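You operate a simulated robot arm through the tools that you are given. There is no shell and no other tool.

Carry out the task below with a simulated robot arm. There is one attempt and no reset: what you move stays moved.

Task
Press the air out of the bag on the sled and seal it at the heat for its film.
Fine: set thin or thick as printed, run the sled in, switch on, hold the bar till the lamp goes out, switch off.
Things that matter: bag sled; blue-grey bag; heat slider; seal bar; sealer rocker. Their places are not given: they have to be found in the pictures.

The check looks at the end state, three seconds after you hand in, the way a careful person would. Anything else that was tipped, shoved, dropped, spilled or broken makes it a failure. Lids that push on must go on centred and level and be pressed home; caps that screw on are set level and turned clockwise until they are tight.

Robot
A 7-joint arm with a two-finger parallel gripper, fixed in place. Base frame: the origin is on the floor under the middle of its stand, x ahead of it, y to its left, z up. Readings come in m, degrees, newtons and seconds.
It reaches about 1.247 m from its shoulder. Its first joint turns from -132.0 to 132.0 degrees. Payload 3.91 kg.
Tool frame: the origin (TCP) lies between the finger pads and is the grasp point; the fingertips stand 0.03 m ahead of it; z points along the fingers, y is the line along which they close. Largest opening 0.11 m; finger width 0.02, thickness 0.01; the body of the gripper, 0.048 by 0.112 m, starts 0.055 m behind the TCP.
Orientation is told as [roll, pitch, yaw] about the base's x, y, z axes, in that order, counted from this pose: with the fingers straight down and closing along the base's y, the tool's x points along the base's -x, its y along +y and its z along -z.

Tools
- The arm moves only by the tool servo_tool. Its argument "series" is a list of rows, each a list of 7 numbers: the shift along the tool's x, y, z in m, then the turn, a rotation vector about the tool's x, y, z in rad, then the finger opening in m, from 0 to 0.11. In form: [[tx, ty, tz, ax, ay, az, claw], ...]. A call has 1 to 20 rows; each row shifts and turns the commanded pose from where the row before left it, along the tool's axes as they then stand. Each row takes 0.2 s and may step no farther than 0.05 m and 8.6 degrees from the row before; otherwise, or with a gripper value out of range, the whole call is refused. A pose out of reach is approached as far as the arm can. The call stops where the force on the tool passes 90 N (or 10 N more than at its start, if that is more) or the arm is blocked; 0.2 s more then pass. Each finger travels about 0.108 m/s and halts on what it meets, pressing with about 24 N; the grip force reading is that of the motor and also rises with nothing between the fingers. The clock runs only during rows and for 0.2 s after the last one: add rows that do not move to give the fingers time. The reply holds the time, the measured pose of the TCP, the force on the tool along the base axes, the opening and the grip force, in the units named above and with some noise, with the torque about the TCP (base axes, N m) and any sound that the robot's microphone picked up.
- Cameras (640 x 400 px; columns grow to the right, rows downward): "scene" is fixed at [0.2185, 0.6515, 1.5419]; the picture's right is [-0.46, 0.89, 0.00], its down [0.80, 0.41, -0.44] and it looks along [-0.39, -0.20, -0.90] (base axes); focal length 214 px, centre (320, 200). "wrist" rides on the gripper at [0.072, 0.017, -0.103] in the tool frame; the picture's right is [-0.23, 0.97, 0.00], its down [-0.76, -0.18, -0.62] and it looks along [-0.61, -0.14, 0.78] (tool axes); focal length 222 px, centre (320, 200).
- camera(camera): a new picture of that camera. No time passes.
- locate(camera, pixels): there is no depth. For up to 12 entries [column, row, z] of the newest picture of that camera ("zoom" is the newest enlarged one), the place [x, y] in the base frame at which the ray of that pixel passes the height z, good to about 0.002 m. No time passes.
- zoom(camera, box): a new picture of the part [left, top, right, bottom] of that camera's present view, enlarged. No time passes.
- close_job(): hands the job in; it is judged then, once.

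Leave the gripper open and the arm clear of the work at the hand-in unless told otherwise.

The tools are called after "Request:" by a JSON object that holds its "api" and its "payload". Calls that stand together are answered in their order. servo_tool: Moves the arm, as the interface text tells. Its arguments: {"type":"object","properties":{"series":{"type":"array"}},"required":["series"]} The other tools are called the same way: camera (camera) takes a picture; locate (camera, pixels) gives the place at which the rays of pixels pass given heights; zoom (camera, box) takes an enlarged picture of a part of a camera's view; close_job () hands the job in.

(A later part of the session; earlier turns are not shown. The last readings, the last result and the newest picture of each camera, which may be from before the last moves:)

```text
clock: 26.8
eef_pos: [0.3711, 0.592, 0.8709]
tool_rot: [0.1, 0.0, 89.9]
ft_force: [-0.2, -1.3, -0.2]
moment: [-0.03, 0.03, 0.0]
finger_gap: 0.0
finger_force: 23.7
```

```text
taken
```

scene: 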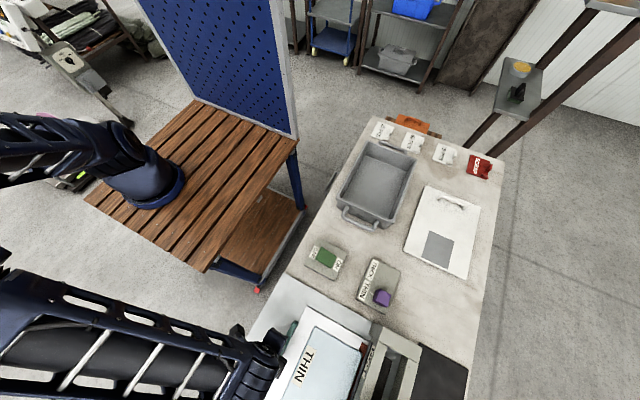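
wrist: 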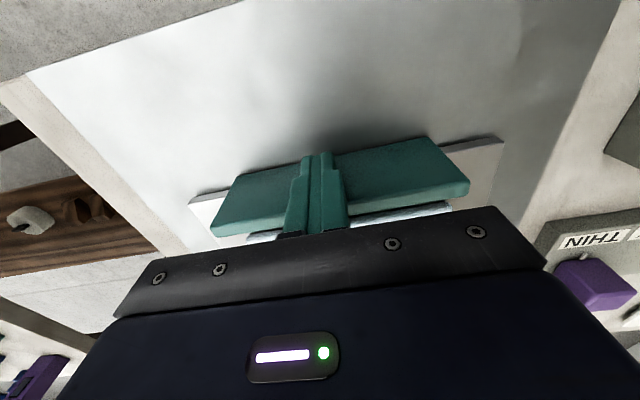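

The sled has travelled about 0.10 m and is going under the frame with almost no force. I'll continue in smaller steps and watch for a stop.

Request:
{"api": "servo_tool", "payload": {"series": [[-0.008, 0, 0, 0, 0, 0, 0.0], [-0.008, 0, 0, 0, 0, 0, 0.0], [-0.008, 0, 0, 0, 0, 0, 0.0], [-0.008, 0, 0, 0, 0, 0, 0.0], [-0.005, 0, 0, 0, 0, 0, 0.0]]}}

Request:
{"api": "zoom", "payload": {"camera": "scene", "box": [240, 280, 480, 400]}}

```text
clock: 28.0
eef_pos: [0.3721, 0.6295, 0.8709]
tool_rot: [0.0, 0.0, 90.0]
ft_force: [-0.6, -0.5, 0.4]
moment: [0.02, -0.01, -0.05]
finger_gap: 0.0001
finger_force: 23.9
```

```text
2.67 times, centred on (360, 340) of scene
```

zoom: 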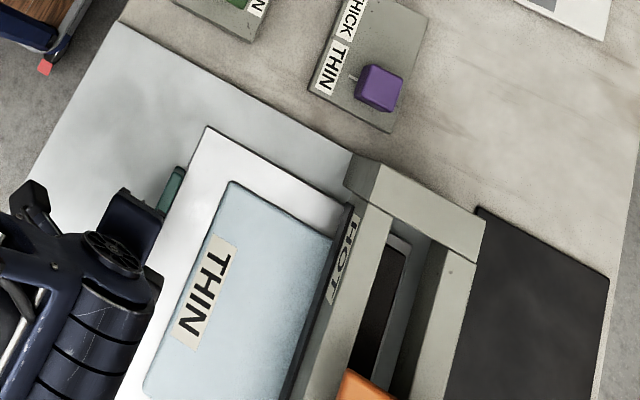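

The travel is now about 0.14 m and the bag's mouth edge is entering under the HOT rail. I'll keep going in 4 mm steps until it stops.

Request:
{"api": "servo_tool", "payload": {"series": [[-0.004, 0, 0, 0, 0, 0, 0.0], [-0.004, 0, 0, 0, 0, 0, 0.0], [-0.004, 0, 0, 0, 0, 0, 0.0], [-0.004, 0, 0, 0, 0, 0, 0.0]]}}

Request:
{"api": "zoom", "payload": {"camera": "scene", "box": [240, 280, 480, 400]}}

```text
clock: 29.0
eef_pos: [0.3742, 0.6423, 0.8699]
tool_rot: [0.0, 0.2, 90.0]
ft_force: [-2.8, -31.3, 10.6]
moment: [0.25, 0.06, 0.24]
finger_gap: 0.0
finger_force: 24.2
```

```text
2.67 times, centred on (360, 340) of scene
```

zoom: 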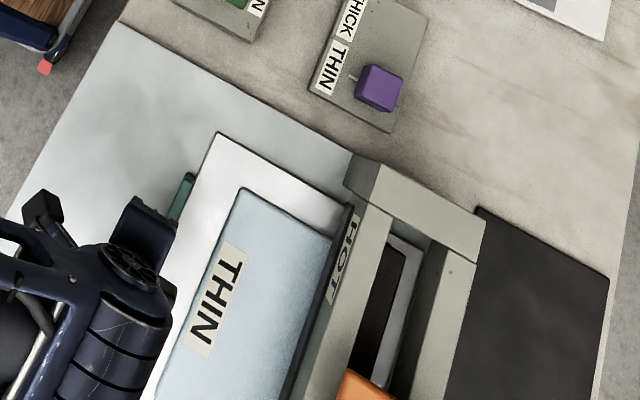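

There is a firm stop at −31 N after about 0.152 m of travel, so the sled is fully in. I'll back off, rise and look from above.

Request:
{"api": "servo_tool", "payload": {"series": [[0.01, 0, 0, 0, 0, 0, 0.0], [0.02, 0, 0, 0, 0, 0, 0.0], [0.03, 0, -0.03, 0, 0, 0, 0.0], [0.02, 0, -0.04, 0, 0, 0, 0.0], [0, 0, -0.05, 0, 0, 0, 0.0], [0, 0, -0.05, 0, 0, 0, 0.0], [0, 0, -0.03, 0, 0, 0, 0.0]]}}

Request:
{"api": "camera", "payload": {"camera": "wrist"}}

Request:
{"api": "zoom", "payload": {"camera": "wrist", "box": [180, 60, 460, 230]}}

Request:
{"api": "camera", "payload": {"camera": "scene"}}

```text
clock: 30.6
eef_pos: [0.3722, 0.5645, 1.0707]
tool_rot: [0.0, 0.0, 90.0]
ft_force: [0.1, 1.1, -0.3]
moment: [-0.03, 0.0, 0.01]
finger_gap: 0.0
finger_force: 24.1
```

```text
taken
```

wrist: 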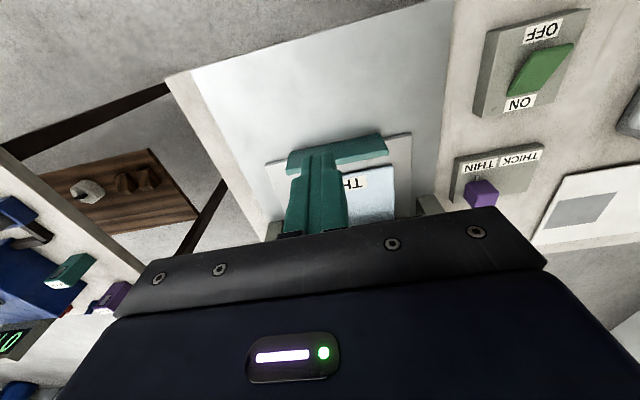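

```text
2.29 times, centred on (320, 145) of wrist
```

zoom: 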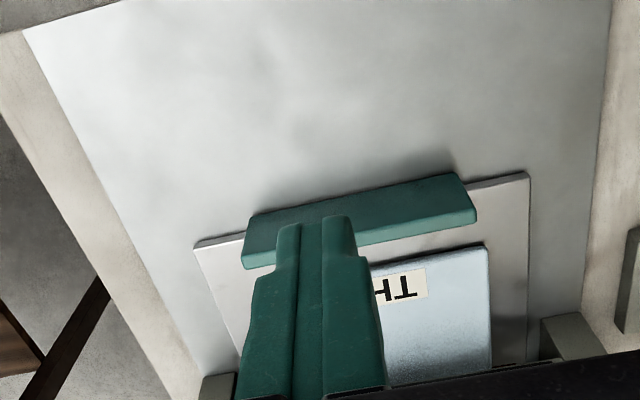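

```text
taken
```

scene: 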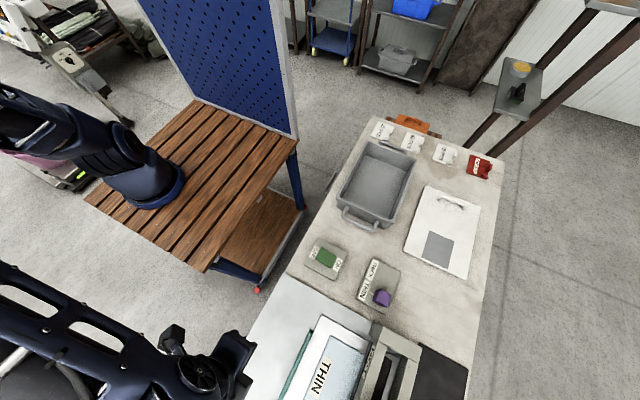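

The sled is in and stays there. Next is the rocker, so I'll move over toward (0.09, 0.55) to view it closely.

Request:
{"api": "servo_tool", "payload": {"series": [[0.0025, 0.047, 0.0, 0, 0, 0, 0.0], [0.0025, 0.047, 0.0, 0, 0, 0, 0.0], [0.0025, 0.047, 0.01, 0, 0, 0, 0.0], [0.0025, 0.047, 0.01, 0, 0, 0, 0.0], [0.0025, 0.047, 0.01, 0, 0, 0, 0.0], [0.0025, 0.047, 0.01, 0, 0, 0, 0.0]]}}

Request:
{"api": "camera", "payload": {"camera": "wrist"}}

Request:
{"api": "zoom", "payload": {"camera": "wrist", "box": [220, 40, 460, 220]}}

Request:
{"api": "zoom", "payload": {"camera": "scene", "box": [290, 225, 370, 285]}}

```text
clock: 32.0
eef_pos: [0.0902, 0.5511, 1.0309]
tool_rot: [0.0, 0.1, 89.9]
ft_force: [0.6, 0.1, -0.2]
moment: [0.0, 0.06, -0.05]
finger_gap: 0.0003
finger_force: 24.4
```

```text
taken
```

wrist: 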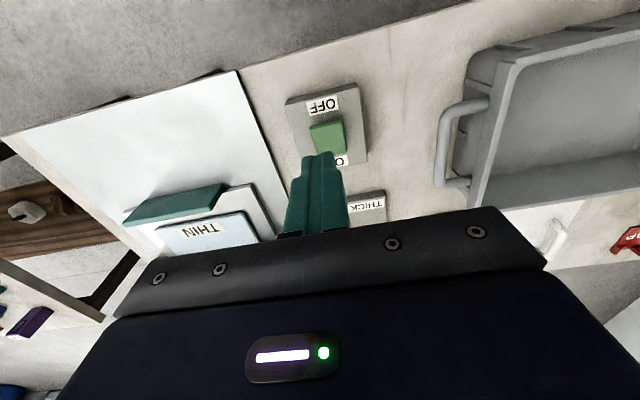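

```text
2.22 times, centred on (340, 130) of wrist
```

zoom: 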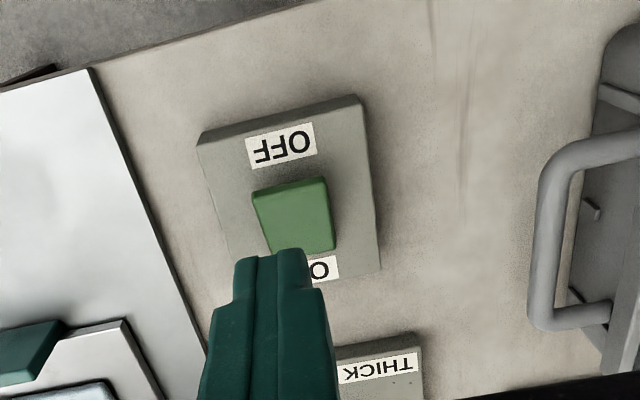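

```text
6.67 times, centred on (330, 255) of scene
```

zoom: 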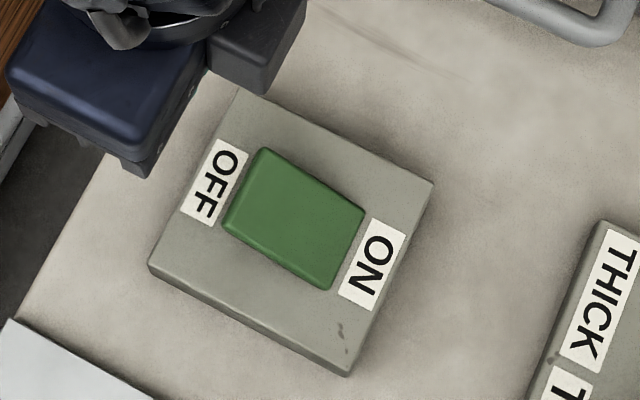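

I see the green rocker between OFF (−y) and ON (+y). I'll locate its ends in both views to get positions and heights.

Request:
{"api": "locate", "payload": {"camera": "zoom", "pixels": [[262, 148, 0.84], [262, 148, 0.86], [222, 232, 0.84], [222, 232, 0.86], [365, 208, 0.84], [365, 208, 0.86], [332, 290, 0.84], [332, 290, 0.86]]}}

Request:
{"api": "locate", "payload": {"camera": "wrist", "pixels": [[309, 126, 0.84], [309, 126, 0.86], [340, 119, 0.84], [340, 119, 0.86], [347, 152, 0.84], [347, 152, 0.86], [288, 102, 0.82], [357, 85, 0.82], [367, 162, 0.82]]}}

```text
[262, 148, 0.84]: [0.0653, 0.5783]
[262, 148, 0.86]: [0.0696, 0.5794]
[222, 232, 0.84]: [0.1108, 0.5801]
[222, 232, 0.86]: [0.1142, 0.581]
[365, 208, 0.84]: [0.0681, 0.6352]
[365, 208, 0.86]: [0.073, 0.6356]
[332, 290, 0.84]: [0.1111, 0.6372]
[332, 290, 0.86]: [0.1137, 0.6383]
```

```text
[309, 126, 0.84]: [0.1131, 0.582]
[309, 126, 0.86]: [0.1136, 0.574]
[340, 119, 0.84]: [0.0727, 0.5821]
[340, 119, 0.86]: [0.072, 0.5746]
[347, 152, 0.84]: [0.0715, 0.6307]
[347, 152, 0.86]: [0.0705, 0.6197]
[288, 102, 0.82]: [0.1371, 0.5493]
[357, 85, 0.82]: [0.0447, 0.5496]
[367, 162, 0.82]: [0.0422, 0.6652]
```

The ON end seems lower than the OFF end, but the picks are rough. I'll move to a low, diagonal viewpoint around (0.25, 0.54, 0.94) for a clearer look at the rocker's tilt.

Request:
{"api": "servo_tool", "payload": {"series": [[0.0, -0.04, 0.01, 0, 0, 0, 0.0], [0.0, -0.04, 0.025, 0, 0, 0, 0.0], [0.0, -0.04, 0.03, 0, 0, 0, 0.0], [0.01, -0.04, 0.025, 0, 0, 0, 0.0]]}}

Request:
{"api": "camera", "payload": {"camera": "wrist"}}

Request:
{"api": "zoom", "payload": {"camera": "wrist", "box": [420, 90, 600, 220]}}

```text
clock: 33.0
eef_pos: [0.2509, 0.5395, 0.9408]
tool_rot: [-0.1, 0.0, 90.0]
ft_force: [-1.1, -0.1, 0.6]
moment: [-0.02, -0.03, 0.01]
finger_gap: 0.0001
finger_force: 24.2
```

```text
taken
```

wrist: 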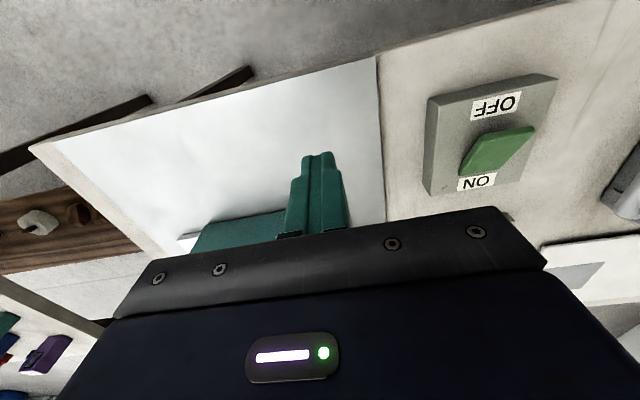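

```text
3.08 times, centred on (510, 155) of wrist
```

zoom: 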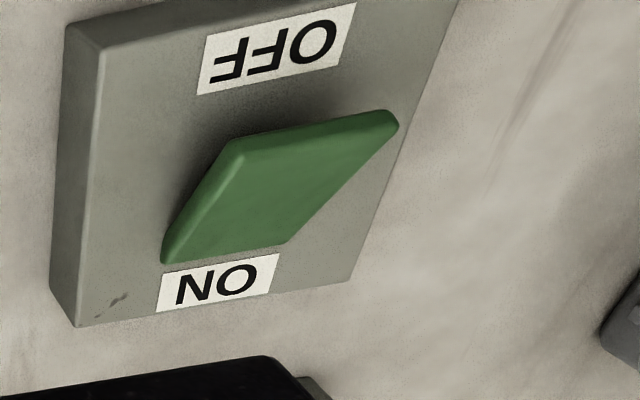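

The close view shows the OFF end standing up and the ON end down at the panel, so the rocker may already be in ON. Pressing the ON end does no harm either way. I'll hover over it at (0.091, 0.628) and press gently to see whether it moves.

Request:
{"api": "servo_tool", "payload": {"series": [[-0.0221, 0.04, 0, 0, 0, 0, 0.0], [-0.0221, 0.04, 0, 0, 0, 0, 0.0], [-0.0221, 0.04, 0, 0, 0, 0, 0.0], [-0.0221, 0.04, 0, 0, 0, 0, 0.0], [0, 0, 0.02, 0, 0, 0, 0.0], [0, 0, 0.02, 0, 0, 0, 0.0], [0, 0, 0.01, 0, 0, 0, 0.0]]}}

Request:
{"api": "camera", "payload": {"camera": "wrist"}}

Request:
{"api": "zoom", "payload": {"camera": "wrist", "box": [220, 60, 420, 220]}}

```text
clock: 34.6
eef_pos: [0.0899, 0.6298, 0.89]
tool_rot: [0.0, -0.1, 89.9]
ft_force: [0.3, -0.2, -0.1]
moment: [0.05, 0.0, -0.02]
finger_gap: 0.0
finger_force: 23.9
```

```text
taken
```

wrist: 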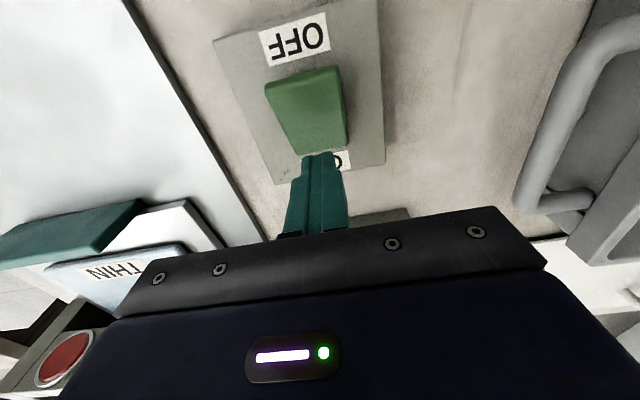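

```text
2.50 times, centred on (320, 140) of wrist
```

zoom: 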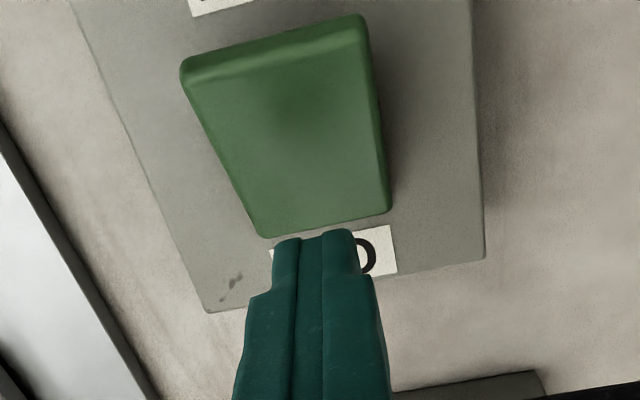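

I'll verify where the ON-end edge and the tips are before pressing.

Request:
{"api": "locate", "payload": {"camera": "zoom", "pixels": [[265, 237, 0.83], [265, 237, 0.84], [390, 212, 0.83], [390, 212, 0.84], [182, 66, 0.84], [182, 66, 0.86], [360, 16, 0.84], [360, 16, 0.86]]}}

```text
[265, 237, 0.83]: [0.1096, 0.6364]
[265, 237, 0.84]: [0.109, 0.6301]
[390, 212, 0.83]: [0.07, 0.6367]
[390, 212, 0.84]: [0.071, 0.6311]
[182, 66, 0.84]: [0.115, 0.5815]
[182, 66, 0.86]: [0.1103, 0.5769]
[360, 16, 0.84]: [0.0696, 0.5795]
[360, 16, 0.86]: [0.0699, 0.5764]
```

The ON end is at y≈0.636, z≈0.83. I'll shift to y≈0.623 and press down gently in 2–3 mm steps.

Request:
{"api": "servo_tool", "payload": {"series": [[0.007, 0, 0.008, 0, 0, 0, 0.0], [0, 0, 0.008, 0, 0, 0, 0.0], [0, 0, 0.003, 0, 0, 0, 0.0], [0, 0, 0.002, 0, 0, 0, 0.0], [0, 0, 0.002, 0, 0, 0, 0.0]]}}

```text
clock: 35.8
eef_pos: [0.0905, 0.6247, 0.8721]
tool_rot: [0.0, -0.4, 89.9]
ft_force: [3.1, 6.4, 64.2]
moment: [-0.38, -0.09, -0.06]
finger_gap: 0.0
finger_force: 24.4
```

It is rigid at 64 N, and the rocker's ON end is already down against its stop. I'll lift straight away and look.

Request:
{"api": "servo_tool", "payload": {"series": [[0, 0, -0.01, 0, 0, 0, 0.0], [0, 0, -0.03, 0, 0, 0, 0.0], [0, 0, -0.03, 0, 0, 0, 0.0], [0.03, 0, -0.03, 0, 0, 0, 0.0], [0.04, 0, 0, 0, 0, 0, 0.0]]}}

Request:
{"api": "camera", "payload": {"camera": "wrist"}}

Request:
{"api": "zoom", "payload": {"camera": "wrist", "box": [220, 60, 460, 220]}}

Request:
{"api": "zoom", "payload": {"camera": "wrist", "box": [0, 200, 320, 400]}}

```text
clock: 37.0
eef_pos: [0.0903, 0.5509, 0.9672]
tool_rot: [0.0, 0.0, 90.0]
ft_force: [-0.2, 0.4, -0.7]
moment: [-0.04, -0.01, 0.0]
finger_gap: 0.0001
finger_force: 24.0
```

```text
taken
```

wrist: 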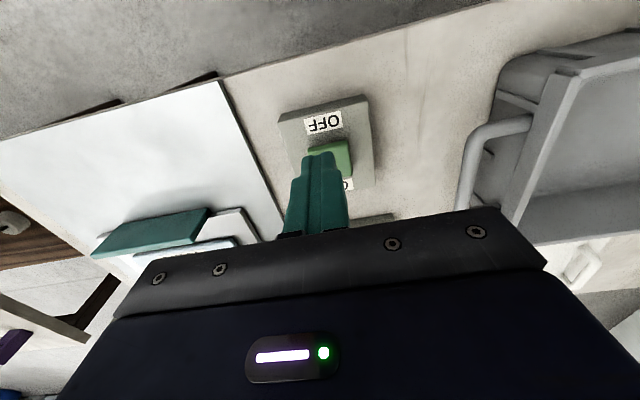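

```text
2.50 times, centred on (340, 140) of wrist
```

zoom: 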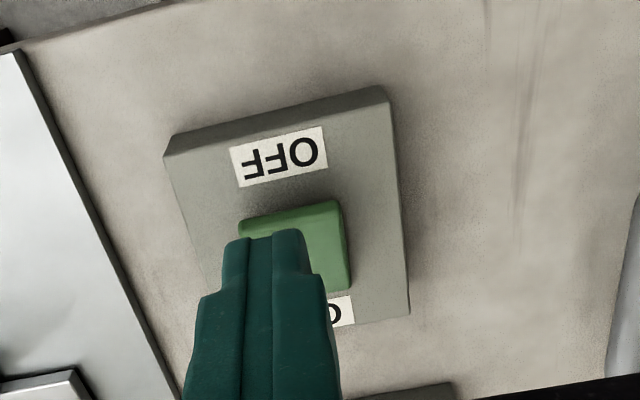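

```text
2.00 times, centred on (160, 300) of wrist
```

zoom: 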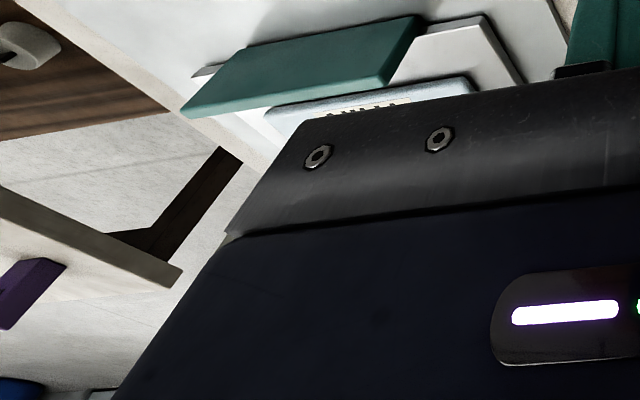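

I'll return to the diagonal viewpoint to compare the rocker's tilt with before.

Request:
{"api": "servo_tool", "payload": {"series": [[0.0, -0.04, 0.0, 0, 0, 0, 0.0], [0.0, -0.04, 0.0, 0, 0, 0, 0.0], [0.0, -0.04, -0.0, 0, 0, 0, 0.0], [0.01, -0.04, 0.026, 0, 0, 0, 0.0]]}}

Request:
{"api": "camera", "payload": {"camera": "wrist"}}

Request:
{"api": "zoom", "payload": {"camera": "wrist", "box": [420, 90, 600, 220]}}

```text
clock: 38.0
eef_pos: [0.2511, 0.5412, 0.9397]
tool_rot: [0.0, 0.0, 90.0]
ft_force: [-0.1, -0.5, -0.2]
moment: [0.0, -0.03, 0.02]
finger_gap: 0.0002
finger_force: 23.8
```

```text
taken
```

wrist: 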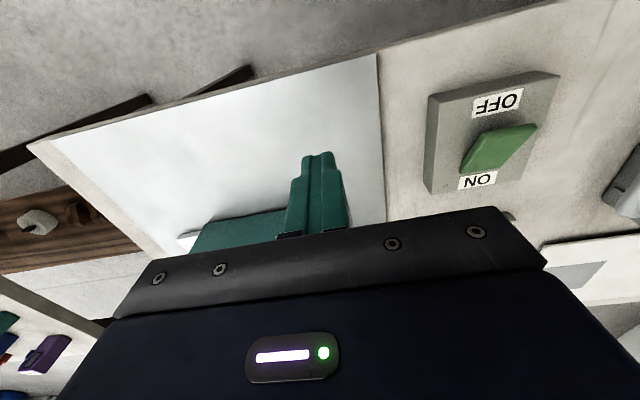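

```text
3.08 times, centred on (510, 155) of wrist
```

zoom: 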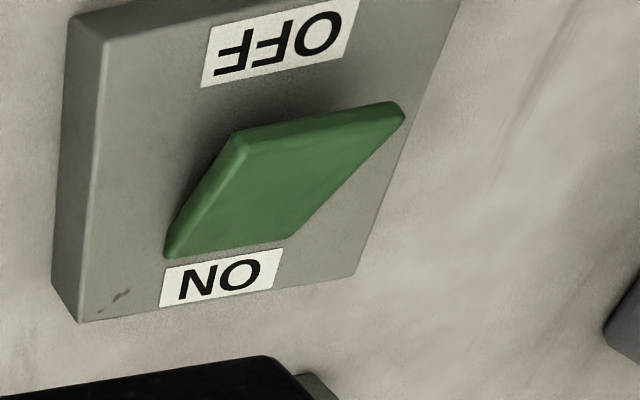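

The rocker is unchanged, with the ON end down and OFF up. I'll treat it as on and use the lamp during the bar hold to verify it. I'll rise and go to hover over the orange pad at about (0.372, 0.848), with the camera on the −y side to see the lamp.

Request:
{"api": "servo_tool", "payload": {"series": [[-0.0384, -0.0151, -0.025, 0, 0, 0, 0.0], [-0.0384, -0.0151, -0.025, 0, 0, 0, 0.0], [-0.0384, -0.0151, -0.025, 0, 0, 0, 0.0], [-0.0384, -0.0151, -0.025, 0, 0, 0, 0.0], [-0.0384, -0.0151, -0.02, 0, 0, 0, 0.0], [-0.0384, -0.0151, 0, 0, 0, 0, 0.0], [-0.0384, -0.0151, 0, 0, 0, 0, 0.0], [-0.0384, -0.0151, 0, 0, 0, 0, 0.0]]}}

Request:
{"api": "camera", "payload": {"camera": "wrist"}}

Request:
{"api": "zoom", "payload": {"camera": "wrist", "box": [120, 20, 440, 220]}}

```text
clock: 39.8
eef_pos: [0.3727, 0.8462, 1.0646]
tool_rot: [0.0, 0.0, 90.0]
ft_force: [0.7, -0.6, -0.2]
moment: [0.04, -0.05, -0.01]
finger_gap: 0.0002
finger_force: 24.0
```

```text
taken
```

wrist: 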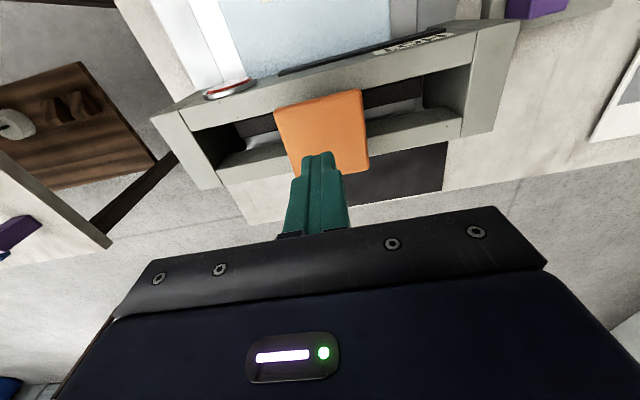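

```text
2.00 times, centred on (280, 120) of wrist
```

zoom: 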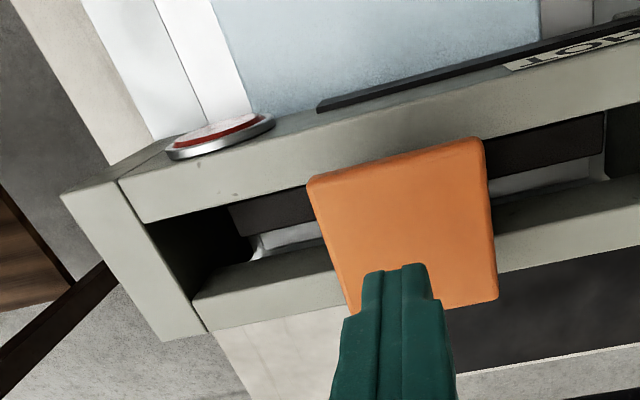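

The lamp is visible edge-on at wrist (228,89), and the pad is under the fingers. I'll check the pad corners at z≈0.96.

Request:
{"api": "locate", "payload": {"camera": "zoom", "pixels": [[308, 180, 0.95], [308, 180, 0.97], [480, 140, 0.95], [480, 140, 0.97], [497, 298, 0.95], [497, 298, 0.97], [220, 135, 0.88], [268, 122, 0.88], [120, 182, 0.9], [205, 328, 0.9]]}}

Request:
{"api": "zoom", "payload": {"camera": "wrist", "box": [190, 65, 270, 115]}}

```text
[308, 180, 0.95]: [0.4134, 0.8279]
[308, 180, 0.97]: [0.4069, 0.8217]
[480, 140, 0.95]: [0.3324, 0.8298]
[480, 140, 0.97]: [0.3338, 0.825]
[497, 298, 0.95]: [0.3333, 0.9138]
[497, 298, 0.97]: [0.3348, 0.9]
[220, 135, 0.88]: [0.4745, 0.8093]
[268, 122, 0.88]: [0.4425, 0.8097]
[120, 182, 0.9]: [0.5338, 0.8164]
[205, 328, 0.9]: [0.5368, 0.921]
```

```text
8.00 times, centred on (230, 90) of wrist
```

zoom: 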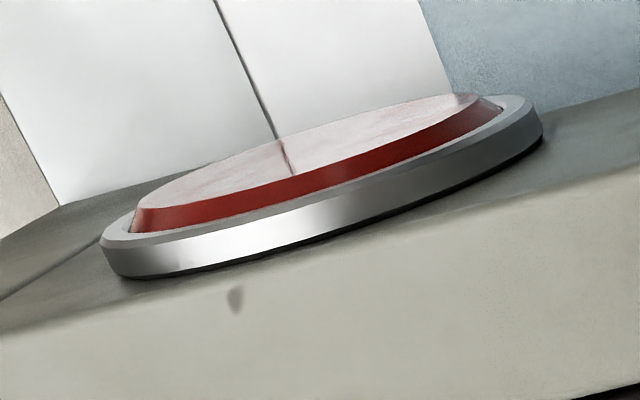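

The lamp is dark red, unlit. The pad is x 0.333–0.41, y 0.825–0.905, top ≈0.963. I'll descend onto it near its centre at (0.372, 0.855), first to just above contact.

Request:
{"api": "servo_tool", "payload": {"series": [[-0.004, 0, 0.03, 0, 0, 0, 0.0], [-0.004, 0, 0.025, 0, 0, 0, 0.0], [0, 0, 0.008, 0, 0, 0, 0.0], [0, 0, 0.005, 0, 0, 0, 0.0], [0, 0, 0.004, 0, 0, 0, 0.0]]}}

Request:
{"api": "zoom", "payload": {"camera": "wrist", "box": [120, 0, 440, 200]}}

```text
clock: 41.0
eef_pos: [0.372, 0.856, 0.9906]
tool_rot: [0.1, -0.1, 89.9]
ft_force: [2.2, -2.3, 7.4]
moment: [-0.09, -0.03, 0.0]
finger_gap: 0.0
finger_force: 23.6
```

```text
2.00 times, centred on (280, 100) of wrist
```

zoom: 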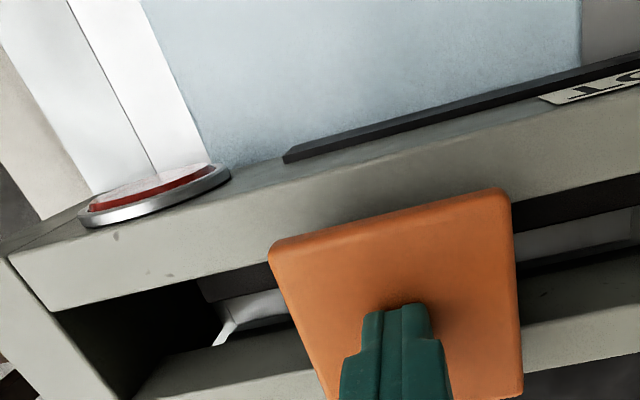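

Contact was made at 7 N. I'll press the bar down in 4 mm steps.

Request:
{"api": "servo_tool", "payload": {"series": [[0, 0, 0.004, 0, 0, 0, 0.0], [0, 0, 0.004, 0, 0, 0, 0.0], [0, 0, 0.004, 0, 0, 0, 0.0], [0, 0, 0.004, 0, 0, 0, 0.0]]}}

Request:
{"api": "zoom", "payload": {"camera": "wrist", "box": [120, 0, 440, 200]}}

```text
clock: 42.0
eef_pos: [0.3736, 0.8577, 0.9884]
tool_rot: [-0.2, -0.8, 89.9]
ft_force: [-1.4, -3.8, 22.9]
moment: [-0.35, 0.04, -0.01]
finger_gap: 0.0
finger_force: 24.2
stopped in row 4: the force on the tool passed its limit at 95 N (the readings are from after the stop); the commanded pose is now the measured one
```

```text
2.00 times, centred on (280, 100) of wrist
```

zoom: 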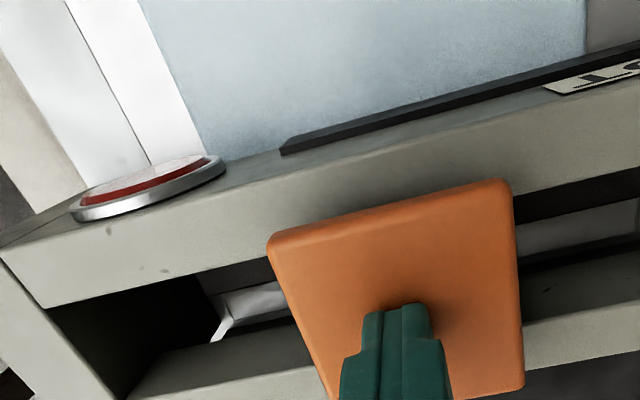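

The pad hardly moved down, the force limit tripped at 95 N, and the lamp is still dark. I'll lift off and look at the bar from a lower side angle before doing anything else.

Request:
{"api": "servo_tool", "payload": {"series": [[0, 0, -0.005, 0, 0, 0, 0.0], [0, 0, -0.02, 0, 0, 0, 0.0], [0, 0, -0.04, 0, 0, 0, 0.0]]}}

Request:
{"api": "camera", "payload": {"camera": "wrist"}}

Request:
{"api": "zoom", "payload": {"camera": "wrist", "box": [120, 20, 440, 220]}}

Request:
{"api": "zoom", "payload": {"camera": "scene", "box": [260, 280, 500, 400]}}

```text
clock: 42.8
eef_pos: [0.3731, 0.8561, 1.0476]
tool_rot: [-0.2, -0.6, 89.9]
ft_force: [-0.8, 0.0, -0.2]
moment: [0.03, 0.01, 0.0]
finger_gap: 0.0
finger_force: 24.0
```

```text
taken
```

wrist: 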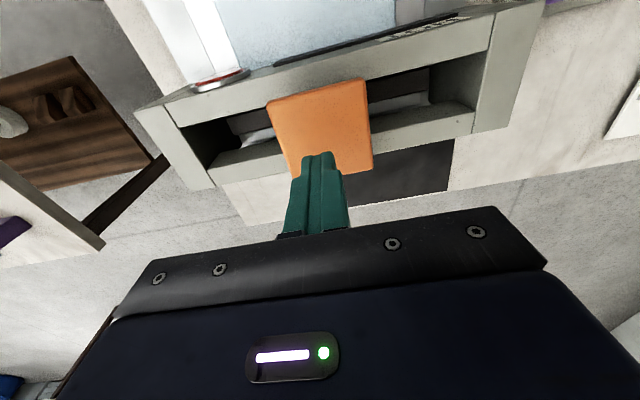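

```text
2.00 times, centred on (280, 120) of wrist
```

zoom: 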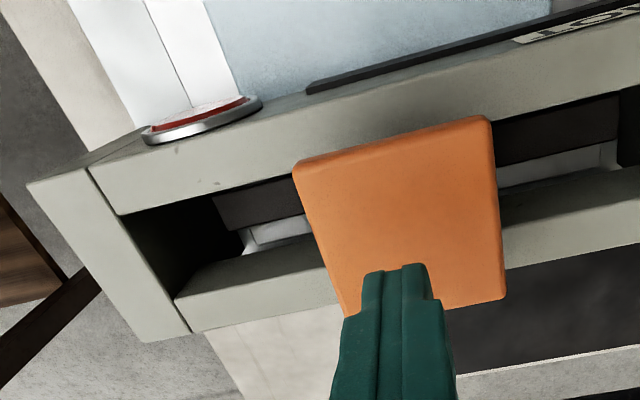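

```text
2.67 times, centred on (380, 340) of scene
```

zoom: 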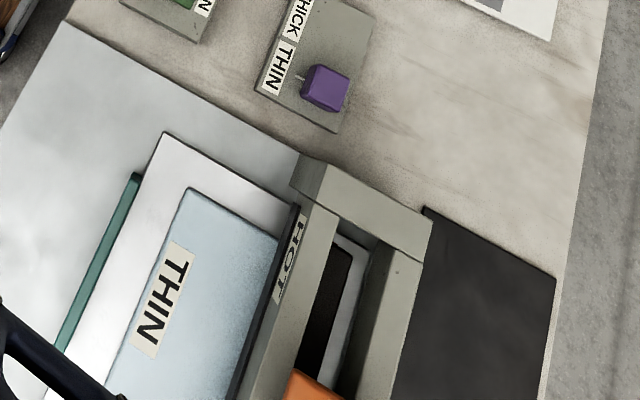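

I'll locate the pad corners again from this height to see whether its top has changed.

Request:
{"api": "locate", "payload": {"camera": "wrist", "pixels": [[266, 103, 0.95], [266, 103, 0.97], [364, 79, 0.95], [364, 79, 0.97], [373, 169, 0.95], [373, 169, 0.97]]}}

```text
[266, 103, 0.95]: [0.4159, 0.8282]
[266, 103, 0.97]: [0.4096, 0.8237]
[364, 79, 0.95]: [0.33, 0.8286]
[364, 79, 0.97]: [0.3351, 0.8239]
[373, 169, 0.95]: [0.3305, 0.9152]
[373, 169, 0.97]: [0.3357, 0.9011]
```

The pad's height is unchanged at rest. I'll repeat the press slowly with fine steps, reading the force at each, to learn the bar's stroke.

Request:
{"api": "servo_tool", "payload": {"series": [[-0.004, 0, 0.03, 0, 0, 0, 0.0], [0, 0, 0.02, 0, 0, 0, 0.0], [0, 0, 0.005, 0, 0, 0, 0.0], [0, 0, 0.002, 0, 0, 0, 0.0], [0, 0, 0, 0, 0, 0, 0.0]]}}

Request:
{"api": "servo_tool", "payload": {"series": [[0, 0, 0.002, 0, 0, 0, 0.0], [0, 0, 0, 0, 0, 0, 0.0]]}}

Request:
{"api": "servo_tool", "payload": {"series": [[0, 0, 0.002, 0, 0, 0, 0.0], [0, 0, 0, 0, 0, 0, 0.0]]}}

Request:
{"api": "zoom", "payload": {"camera": "wrist", "box": [120, 0, 440, 200]}}

```text
clock: 44.0
eef_pos: [0.3722, 0.863, 0.9933]
tool_rot: [-0.2, -0.6, 89.9]
ft_force: [2.1, 2.7, 7.5]
moment: [-0.03, -0.03, 0.03]
finger_gap: 0.0
finger_force: 24.0
```

```text
clock: 44.5
eef_pos: [0.3739, 0.8623, 0.9915]
tool_rot: [-0.2, -0.6, 89.9]
ft_force: [2.1, 3.2, 7.0]
moment: [0.01, -0.01, -0.02]
finger_gap: 0.0001
finger_force: 24.5
```

```text
clock: 45.1
eef_pos: [0.3733, 0.8635, 0.9886]
tool_rot: [-0.2, -0.6, 89.9]
ft_force: [2.3, 3.5, 7.7]
moment: [0.03, -0.08, 0.01]
finger_gap: 0.0
finger_force: 23.8
```

```text
2.00 times, centred on (280, 100) of wrist
```

zoom: 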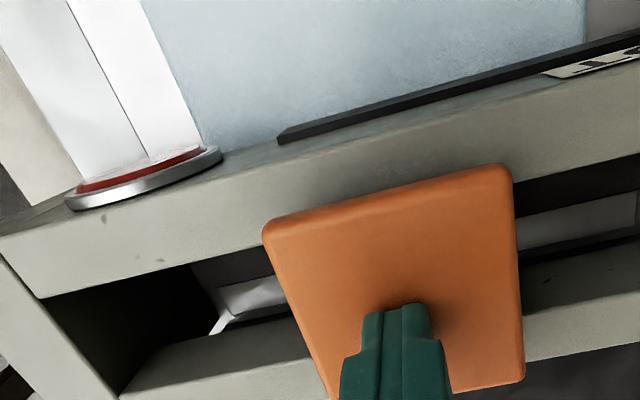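

The bar does move: about 7 N steady while going down. I'll continue in 2 mm steps.

Request:
{"api": "servo_tool", "payload": {"series": [[0, 0, 0.002, 0, 0, 0, 0.0], [0, 0, 0, 0, 0, 0, 0.0]]}}

Request:
{"api": "servo_tool", "payload": {"series": [[0, 0, 0.002, 0, 0, 0, 0.0], [0, 0, 0, 0, 0, 0, 0.0]]}}

Request:
{"api": "zoom", "payload": {"camera": "wrist", "box": [120, 0, 440, 200]}}

```text
clock: 45.8
eef_pos: [0.3722, 0.8632, 0.9881]
tool_rot: [-0.2, -0.7, 89.9]
ft_force: [3.9, 5.8, 19.8]
moment: [0.02, -0.07, 0.02]
finger_gap: 0.0002
finger_force: 24.0
```

```text
clock: 46.4
eef_pos: [0.3731, 0.8628, 0.9878]
tool_rot: [-0.3, -0.8, 89.8]
ft_force: [5.6, 13.6, 40.1]
moment: [0.04, -0.12, 0.08]
finger_gap: 0.0
finger_force: 24.1
```

```text
2.00 times, centred on (280, 100) of wrist
```

zoom: 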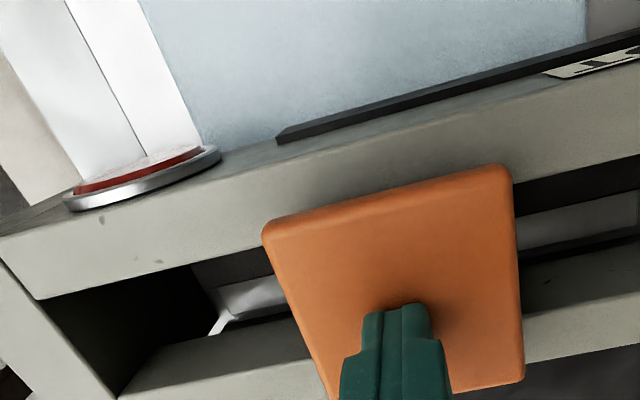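

The bar bottoms at TCP z≈0.988 with 40 N. I'll zoom in on the lamp while it's held down.

Request:
{"api": "zoom", "payload": {"camera": "wrist", "box": [140, 60, 240, 120]}}

Request:
{"api": "servo_tool", "payload": {"series": [[0, 0, 0, 0, 0, 0, 0.0], [0, 0, 0, 0, 0, 0, 0.0], [0, 0, 0, 0, 0, 0, 0.0]]}}

Request:
{"api": "camera", "payload": {"camera": "wrist"}}

Request:
{"api": "zoom", "payload": {"camera": "wrist", "box": [140, 60, 240, 120]}}

```text
6.40 times, centred on (190, 90) of wrist
```

zoom: 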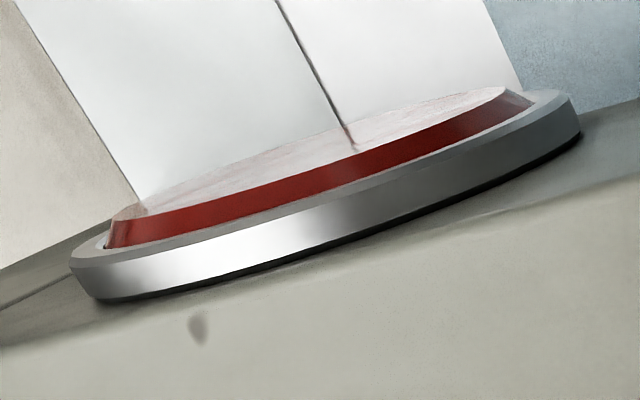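

```text
clock: 47.1
eef_pos: [0.3732, 0.8617, 0.9877]
tool_rot: [-0.2, -0.9, 89.8]
ft_force: [7.5, 20.4, 48.7]
moment: [0.12, -0.2, 0.06]
finger_gap: 0.0
finger_force: 23.9
```

```text
taken
```

wrist: 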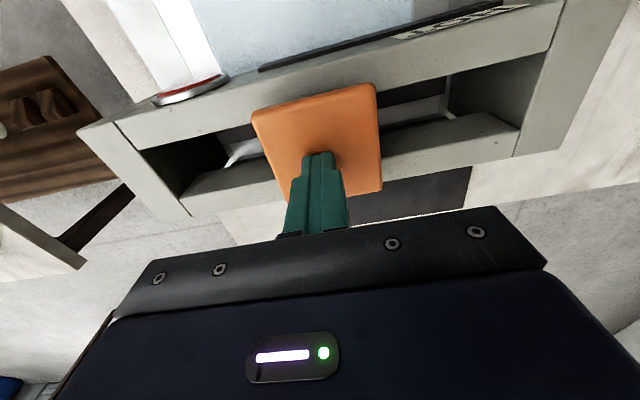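

```text
6.40 times, centred on (190, 90) of wrist
```

zoom: 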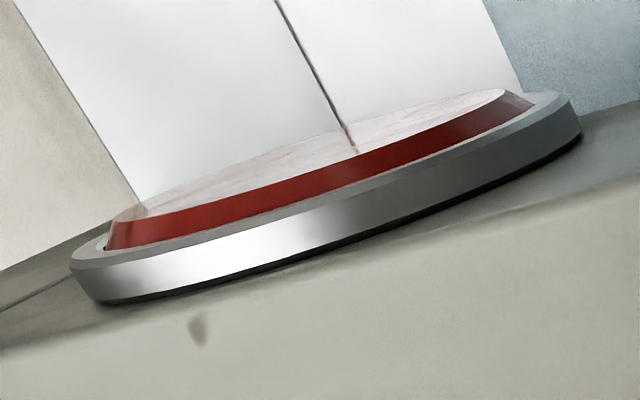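

The lamp stays dark with the bar fully down, so the heater is not powered even though the rocker's ON end is down. I'll release the bar, go back and study the rocker, then press its raised end and see what changes.

Request:
{"api": "servo_tool", "payload": {"series": [[0, 0, -0.01, 0, 0, 0, 0.0], [0, 0, -0.03, 0, 0, 0, 0.0], [0, 0, -0.04, 0, 0, 0, 0.0], [0.0304, 0.0313, 0, 0, 0, 0, 0.0], [0.0304, 0.0313, 0, 0, 0, 0, 0.0], [0.0304, 0.0313, 0, 0, 0, 0, 0.0], [0.0304, 0.0313, 0, 0, 0, 0, 0.0], [0.0304, 0.0313, 0, 0, 0, 0, 0.0], [0.0304, 0.0313, 0.01, 0, 0, 0, 0.0], [0.0304, 0.0313, 0.02, 0, 0, 0, 0.0], [0.0304, 0.0313, 0.02, 0, 0, 0, 0.0], [0.0304, 0.0313, 0.02, 0, 0, 0, 0.0]]}}

Request:
{"api": "camera", "payload": {"camera": "wrist"}}

Request:
{"api": "zoom", "payload": {"camera": "wrist", "box": [0, 60, 420, 320]}}

```text
clock: 49.8
eef_pos: [0.0902, 0.5894, 0.991]
tool_rot: [-0.2, -0.6, 89.8]
ft_force: [0.1, 0.1, -0.3]
moment: [0.02, -0.02, -0.03]
finger_gap: 0.0
finger_force: 23.7
```

```text
taken
```

wrist: 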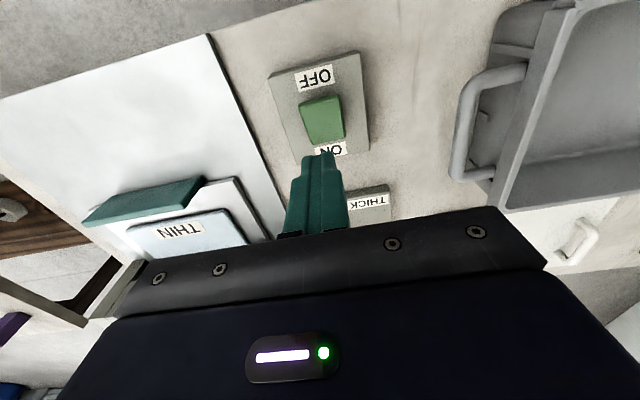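

```text
1.52 times, centred on (210, 190) of wrist
```

zoom: 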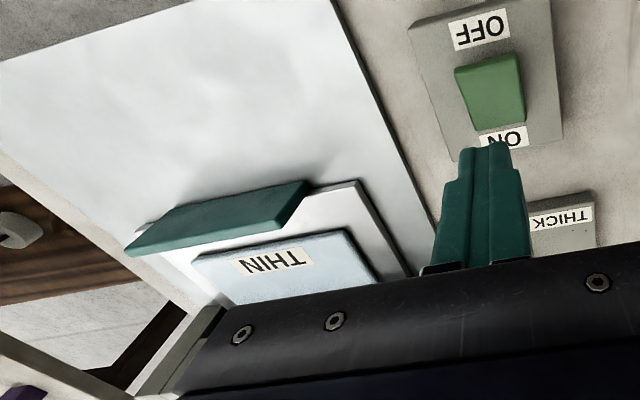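

The TCP is above the raised (OFF) end at (0.090, 0.589). I'll descend and press it gently in small steps.

Request:
{"api": "servo_tool", "payload": {"series": [[0, 0, 0.04, 0, 0, 0, 0.0], [0, 0, 0.04, 0, 0, 0, 0.0], [0, 0, 0.01, 0, 0, 0, 0.0], [0, 0, 0.005, 0, 0, 0, 0.0], [0, 0, 0, 0, 0, 0, 0.0]]}}

```text
clock: 51.0
eef_pos: [0.0912, 0.5901, 0.8961]
tool_rot: [-0.2, -0.6, 89.9]
ft_force: [-0.9, 0.0, -0.9]
moment: [0.01, -0.01, 0.02]
finger_gap: 0.0001
finger_force: 24.3
```

There is no contact yet. I'll continue down in 3 mm steps.

Request:
{"api": "servo_tool", "payload": {"series": [[0, 0, 0.003, 0, 0, 0, 0.0], [0, 0, 0.003, 0, 0, 0, 0.0], [0, 0, 0.003, 0, 0, 0, 0.0], [0, 0, 0, 0, 0, 0, 0.0]]}}

Request:
{"api": "servo_tool", "payload": {"series": [[0, 0, 0.003, 0, 0, 0, 0.0], [0, 0, 0.003, 0, 0, 0, 0.0], [0, 0, 0, 0, 0, 0, 0.0]]}}

```text
clock: 52.0
eef_pos: [0.0912, 0.5906, 0.8876]
tool_rot: [-0.2, -0.7, 90.0]
ft_force: [-0.2, 0.2, 1.5]
moment: [0.02, 0.04, 0.01]
finger_gap: 0.0
finger_force: 23.9
```

```text
clock: 52.8
eef_pos: [0.0904, 0.5901, 0.8816]
tool_rot: [-0.1, -0.5, 89.9]
ft_force: [0.1, 0.0, 0.8]
moment: [-0.02, 0.0, -0.02]
finger_gap: 0.0
finger_force: 24.7
```

Hardly any force so far. I'll continue carefully.

Request:
{"api": "servo_tool", "payload": {"series": [[0, 0, 0.003, 0, 0, 0, 0.0], [0, 0, 0.003, 0, 0, 0, 0.0], [0, 0, 0, 0, 0, 0, 0.0]]}}

Request:
{"api": "camera", "payload": {"camera": "wrist"}}

Request:
{"api": "zoom", "payload": {"camera": "wrist", "box": [220, 40, 460, 220]}}

```text
clock: 53.7
eef_pos: [0.0893, 0.5933, 0.881]
tool_rot: [-0.1, -0.9, 89.9]
ft_force: [0.7, -1.8, 21.2]
moment: [-0.26, 0.05, 0.22]
finger_gap: 0.0002
finger_force: 23.7
stopped in row 3: the force on the tool passed its limit at 92 N (the readings are from after the stop); the commanded pose is now the measured one
```

```text
taken
```

wrist: 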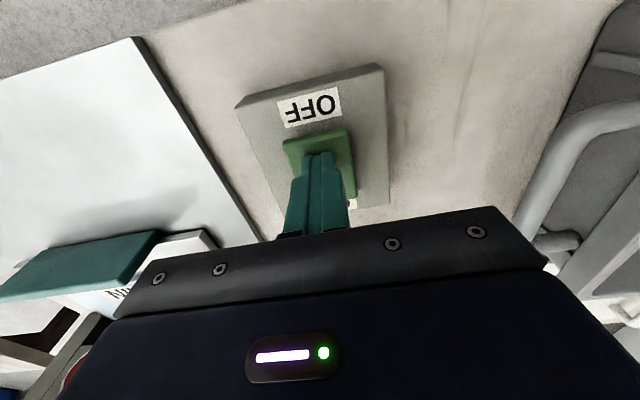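

```text
2.22 times, centred on (340, 130) of wrist
```

zoom: 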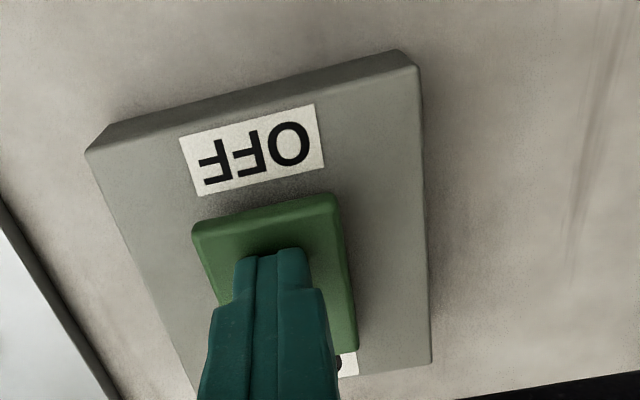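

It became rigid at about TCP 0.881. I'll lift and look at the rocker's tilt from the diagonal viewpoint.

Request:
{"api": "servo_tool", "payload": {"series": [[0, 0, -0.01, 0, 0, 0, 0.0], [0, 0, -0.03, 0, 0, 0, 0.0], [0, 0, -0.03, 0, 0, 0, 0.0], [0.01, -0.04, 0, 0, 0, 0, 0.0], [0.01, -0.04, 0.0, 0, 0, 0, 0.0], [0.01, -0.04, 0.0, 0, 0, 0, 0.0], [0.02, -0.04, 0.01, 0, 0, 0, 0.0]]}}

Request:
{"api": "camera", "payload": {"camera": "wrist"}}

Request:
{"api": "zoom", "payload": {"camera": "wrist", "box": [420, 90, 600, 220]}}

```text
clock: 55.3
eef_pos: [0.2487, 0.5427, 0.9382]
tool_rot: [-0.3, -0.8, 89.9]
ft_force: [-0.4, 0.0, -0.1]
moment: [0.01, -0.04, -0.02]
finger_gap: 0.0
finger_force: 24.1
```

```text
taken
```

wrist: 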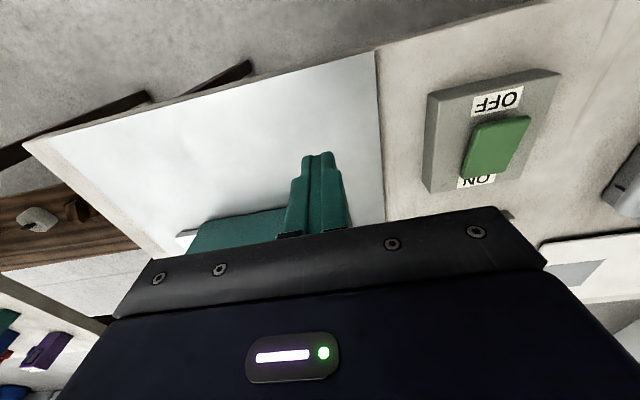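

```text
3.08 times, centred on (510, 155) of wrist
```

zoom: 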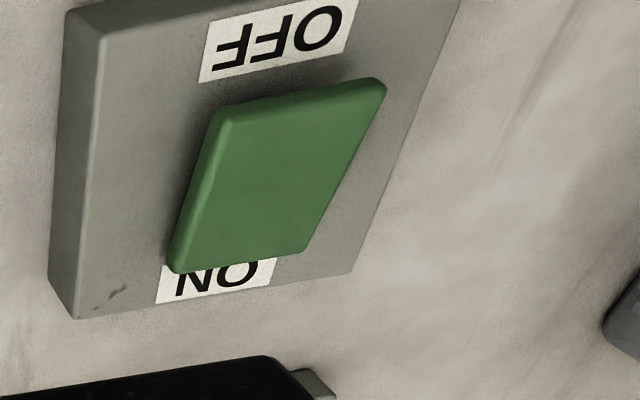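

The rocker has flipped: its OFF end is now down and the ON end is up. I'll check the lamp from the front in this state.

Request:
{"api": "servo_tool", "payload": {"series": [[-0.0234, -0.0162, -0.0364, 0, 0, 0, 0.0], [-0.0234, -0.0162, -0.0364, 0, 0, 0, 0.0], [-0.0234, -0.0162, -0.0364, 0, 0, 0, 0.0], [-0.0234, -0.0162, -0.0364, 0, 0, 0, 0.0], [-0.0234, -0.0162, -0.0364, 0, 0, 0, 0.0]]}}

Request:
{"api": "camera", "payload": {"camera": "wrist"}}

Request:
{"api": "zoom", "payload": {"camera": "wrist", "box": [180, 60, 480, 220]}}

```text
clock: 56.5
eef_pos: [0.3315, 0.6523, 1.1224]
tool_rot: [-0.2, -0.8, 89.9]
ft_force: [0.4, -0.3, 0.2]
moment: [0.01, -0.01, 0.0]
finger_gap: 0.0
finger_force: 24.0
```

```text
taken
```

wrist: 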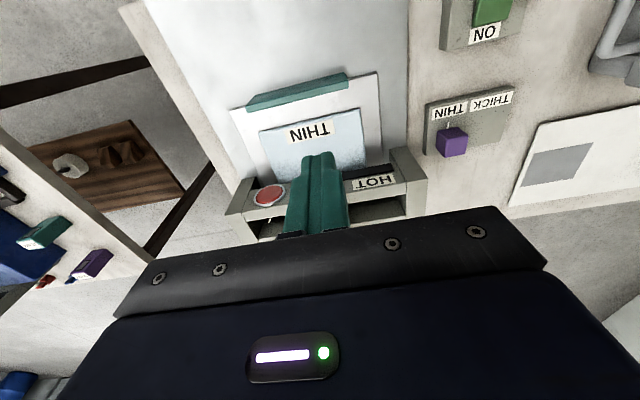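

```text
2.13 times, centred on (330, 140) of wrist
```

zoom: 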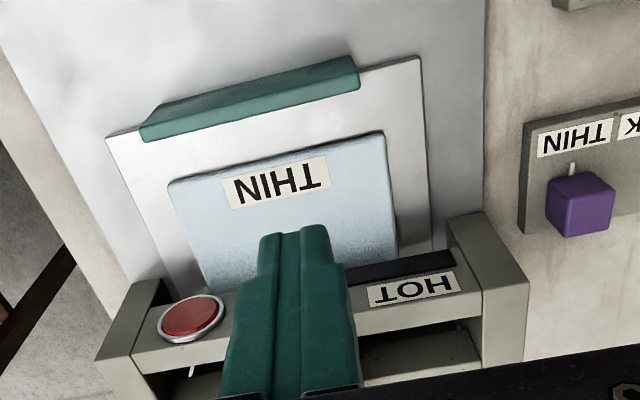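

The lamp is unlit in this state when idle. I'll test the bar in this state, moving over the pad and pressing to the bottom of its stroke while watching the lamp.

Request:
{"api": "servo_tool", "payload": {"series": [[-0.0415, -0.0083, 0, -0.013, -0.0035, 0, 0.0], [-0.0415, -0.0083, 0, 0, 0, 0, 0.0], [-0.0415, -0.0083, 0, 0, 0, 0, 0.0], [-0.0415, -0.0083, 0, 0, 0, 0, 0.0], [-0.0415, -0.0083, 0, 0, 0, 0, 0.0], [0, 0, 0.04, 0, 0, 0, 0.0], [0, 0, 0.04, 0, 0, 0, 0.0], [0, 0, 0.04, 0, 0, 0, 0.0], [0, 0, 0, 0, 0, 0, 0.0]]}}

Request:
{"api": "camera", "payload": {"camera": "wrist"}}

Request:
{"api": "zoom", "payload": {"camera": "wrist", "box": [120, 20, 440, 220]}}

```text
clock: 58.5
eef_pos: [0.3702, 0.8627, 1.0063]
tool_rot: [0.5, -1.1, 89.8]
ft_force: [-0.3, -1.3, 3.7]
moment: [-0.04, -0.04, -0.05]
finger_gap: 0.0
finger_force: 23.9
```

```text
taken
```

wrist: 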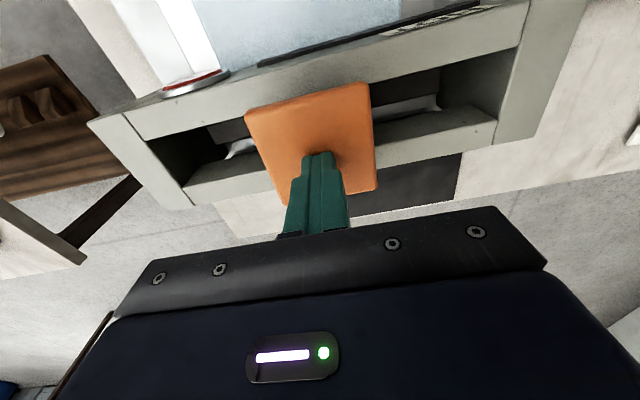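

```text
2.00 times, centred on (280, 120) of wrist
```

zoom: 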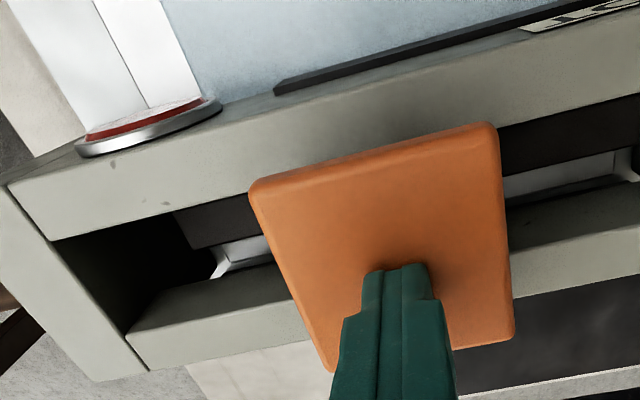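

Contact begins here with 3.7 N, so the rest height is higher than I thought and the stroke is about 2 cm. I'll level the tool slightly and press on down.

Request:
{"api": "servo_tool", "payload": {"series": [[0, 0, -0.004, 0.0087, 0.019, 0, 0.0], [0, 0, 0.004, 0, 0, 0, 0.0], [0, 0, 0.004, 0, 0, 0, 0.0], [0, 0, 0.004, 0, 0, 0, 0.0], [0, 0, 0.004, 0, 0, 0, 0.0], [0, 0, 0.003, 0, 0, 0, 0.0], [0, 0, 0, 0, 0, 0, 0.0]]}}

Request:
{"api": "camera", "payload": {"camera": "wrist"}}

Request:
{"api": "zoom", "payload": {"camera": "wrist", "box": [120, 20, 440, 220]}}

```text
clock: 60.1
eef_pos: [0.3713, 0.8635, 0.9912]
tool_rot: [0.0, 0.0, 89.8]
ft_force: [-2.8, -1.6, 7.9]
moment: [0.01, 0.08, 0.03]
finger_gap: 0.0001
finger_force: 24.0
```

```text
taken
```

wrist: 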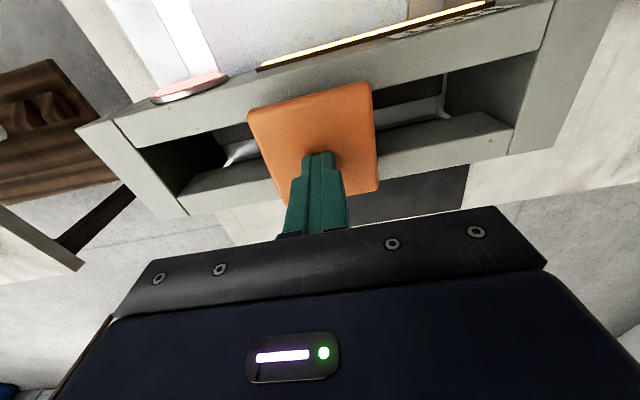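

```text
2.00 times, centred on (280, 120) of wrist
```

zoom: 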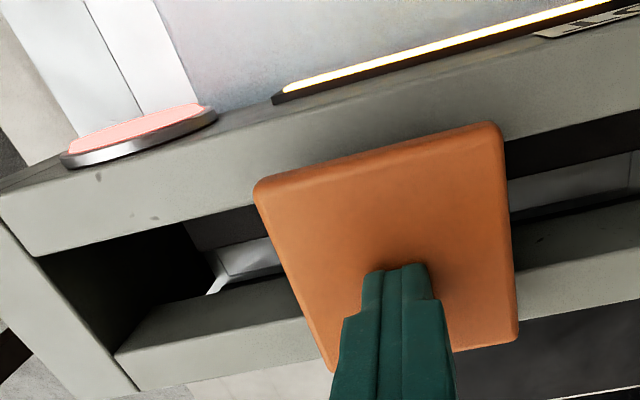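

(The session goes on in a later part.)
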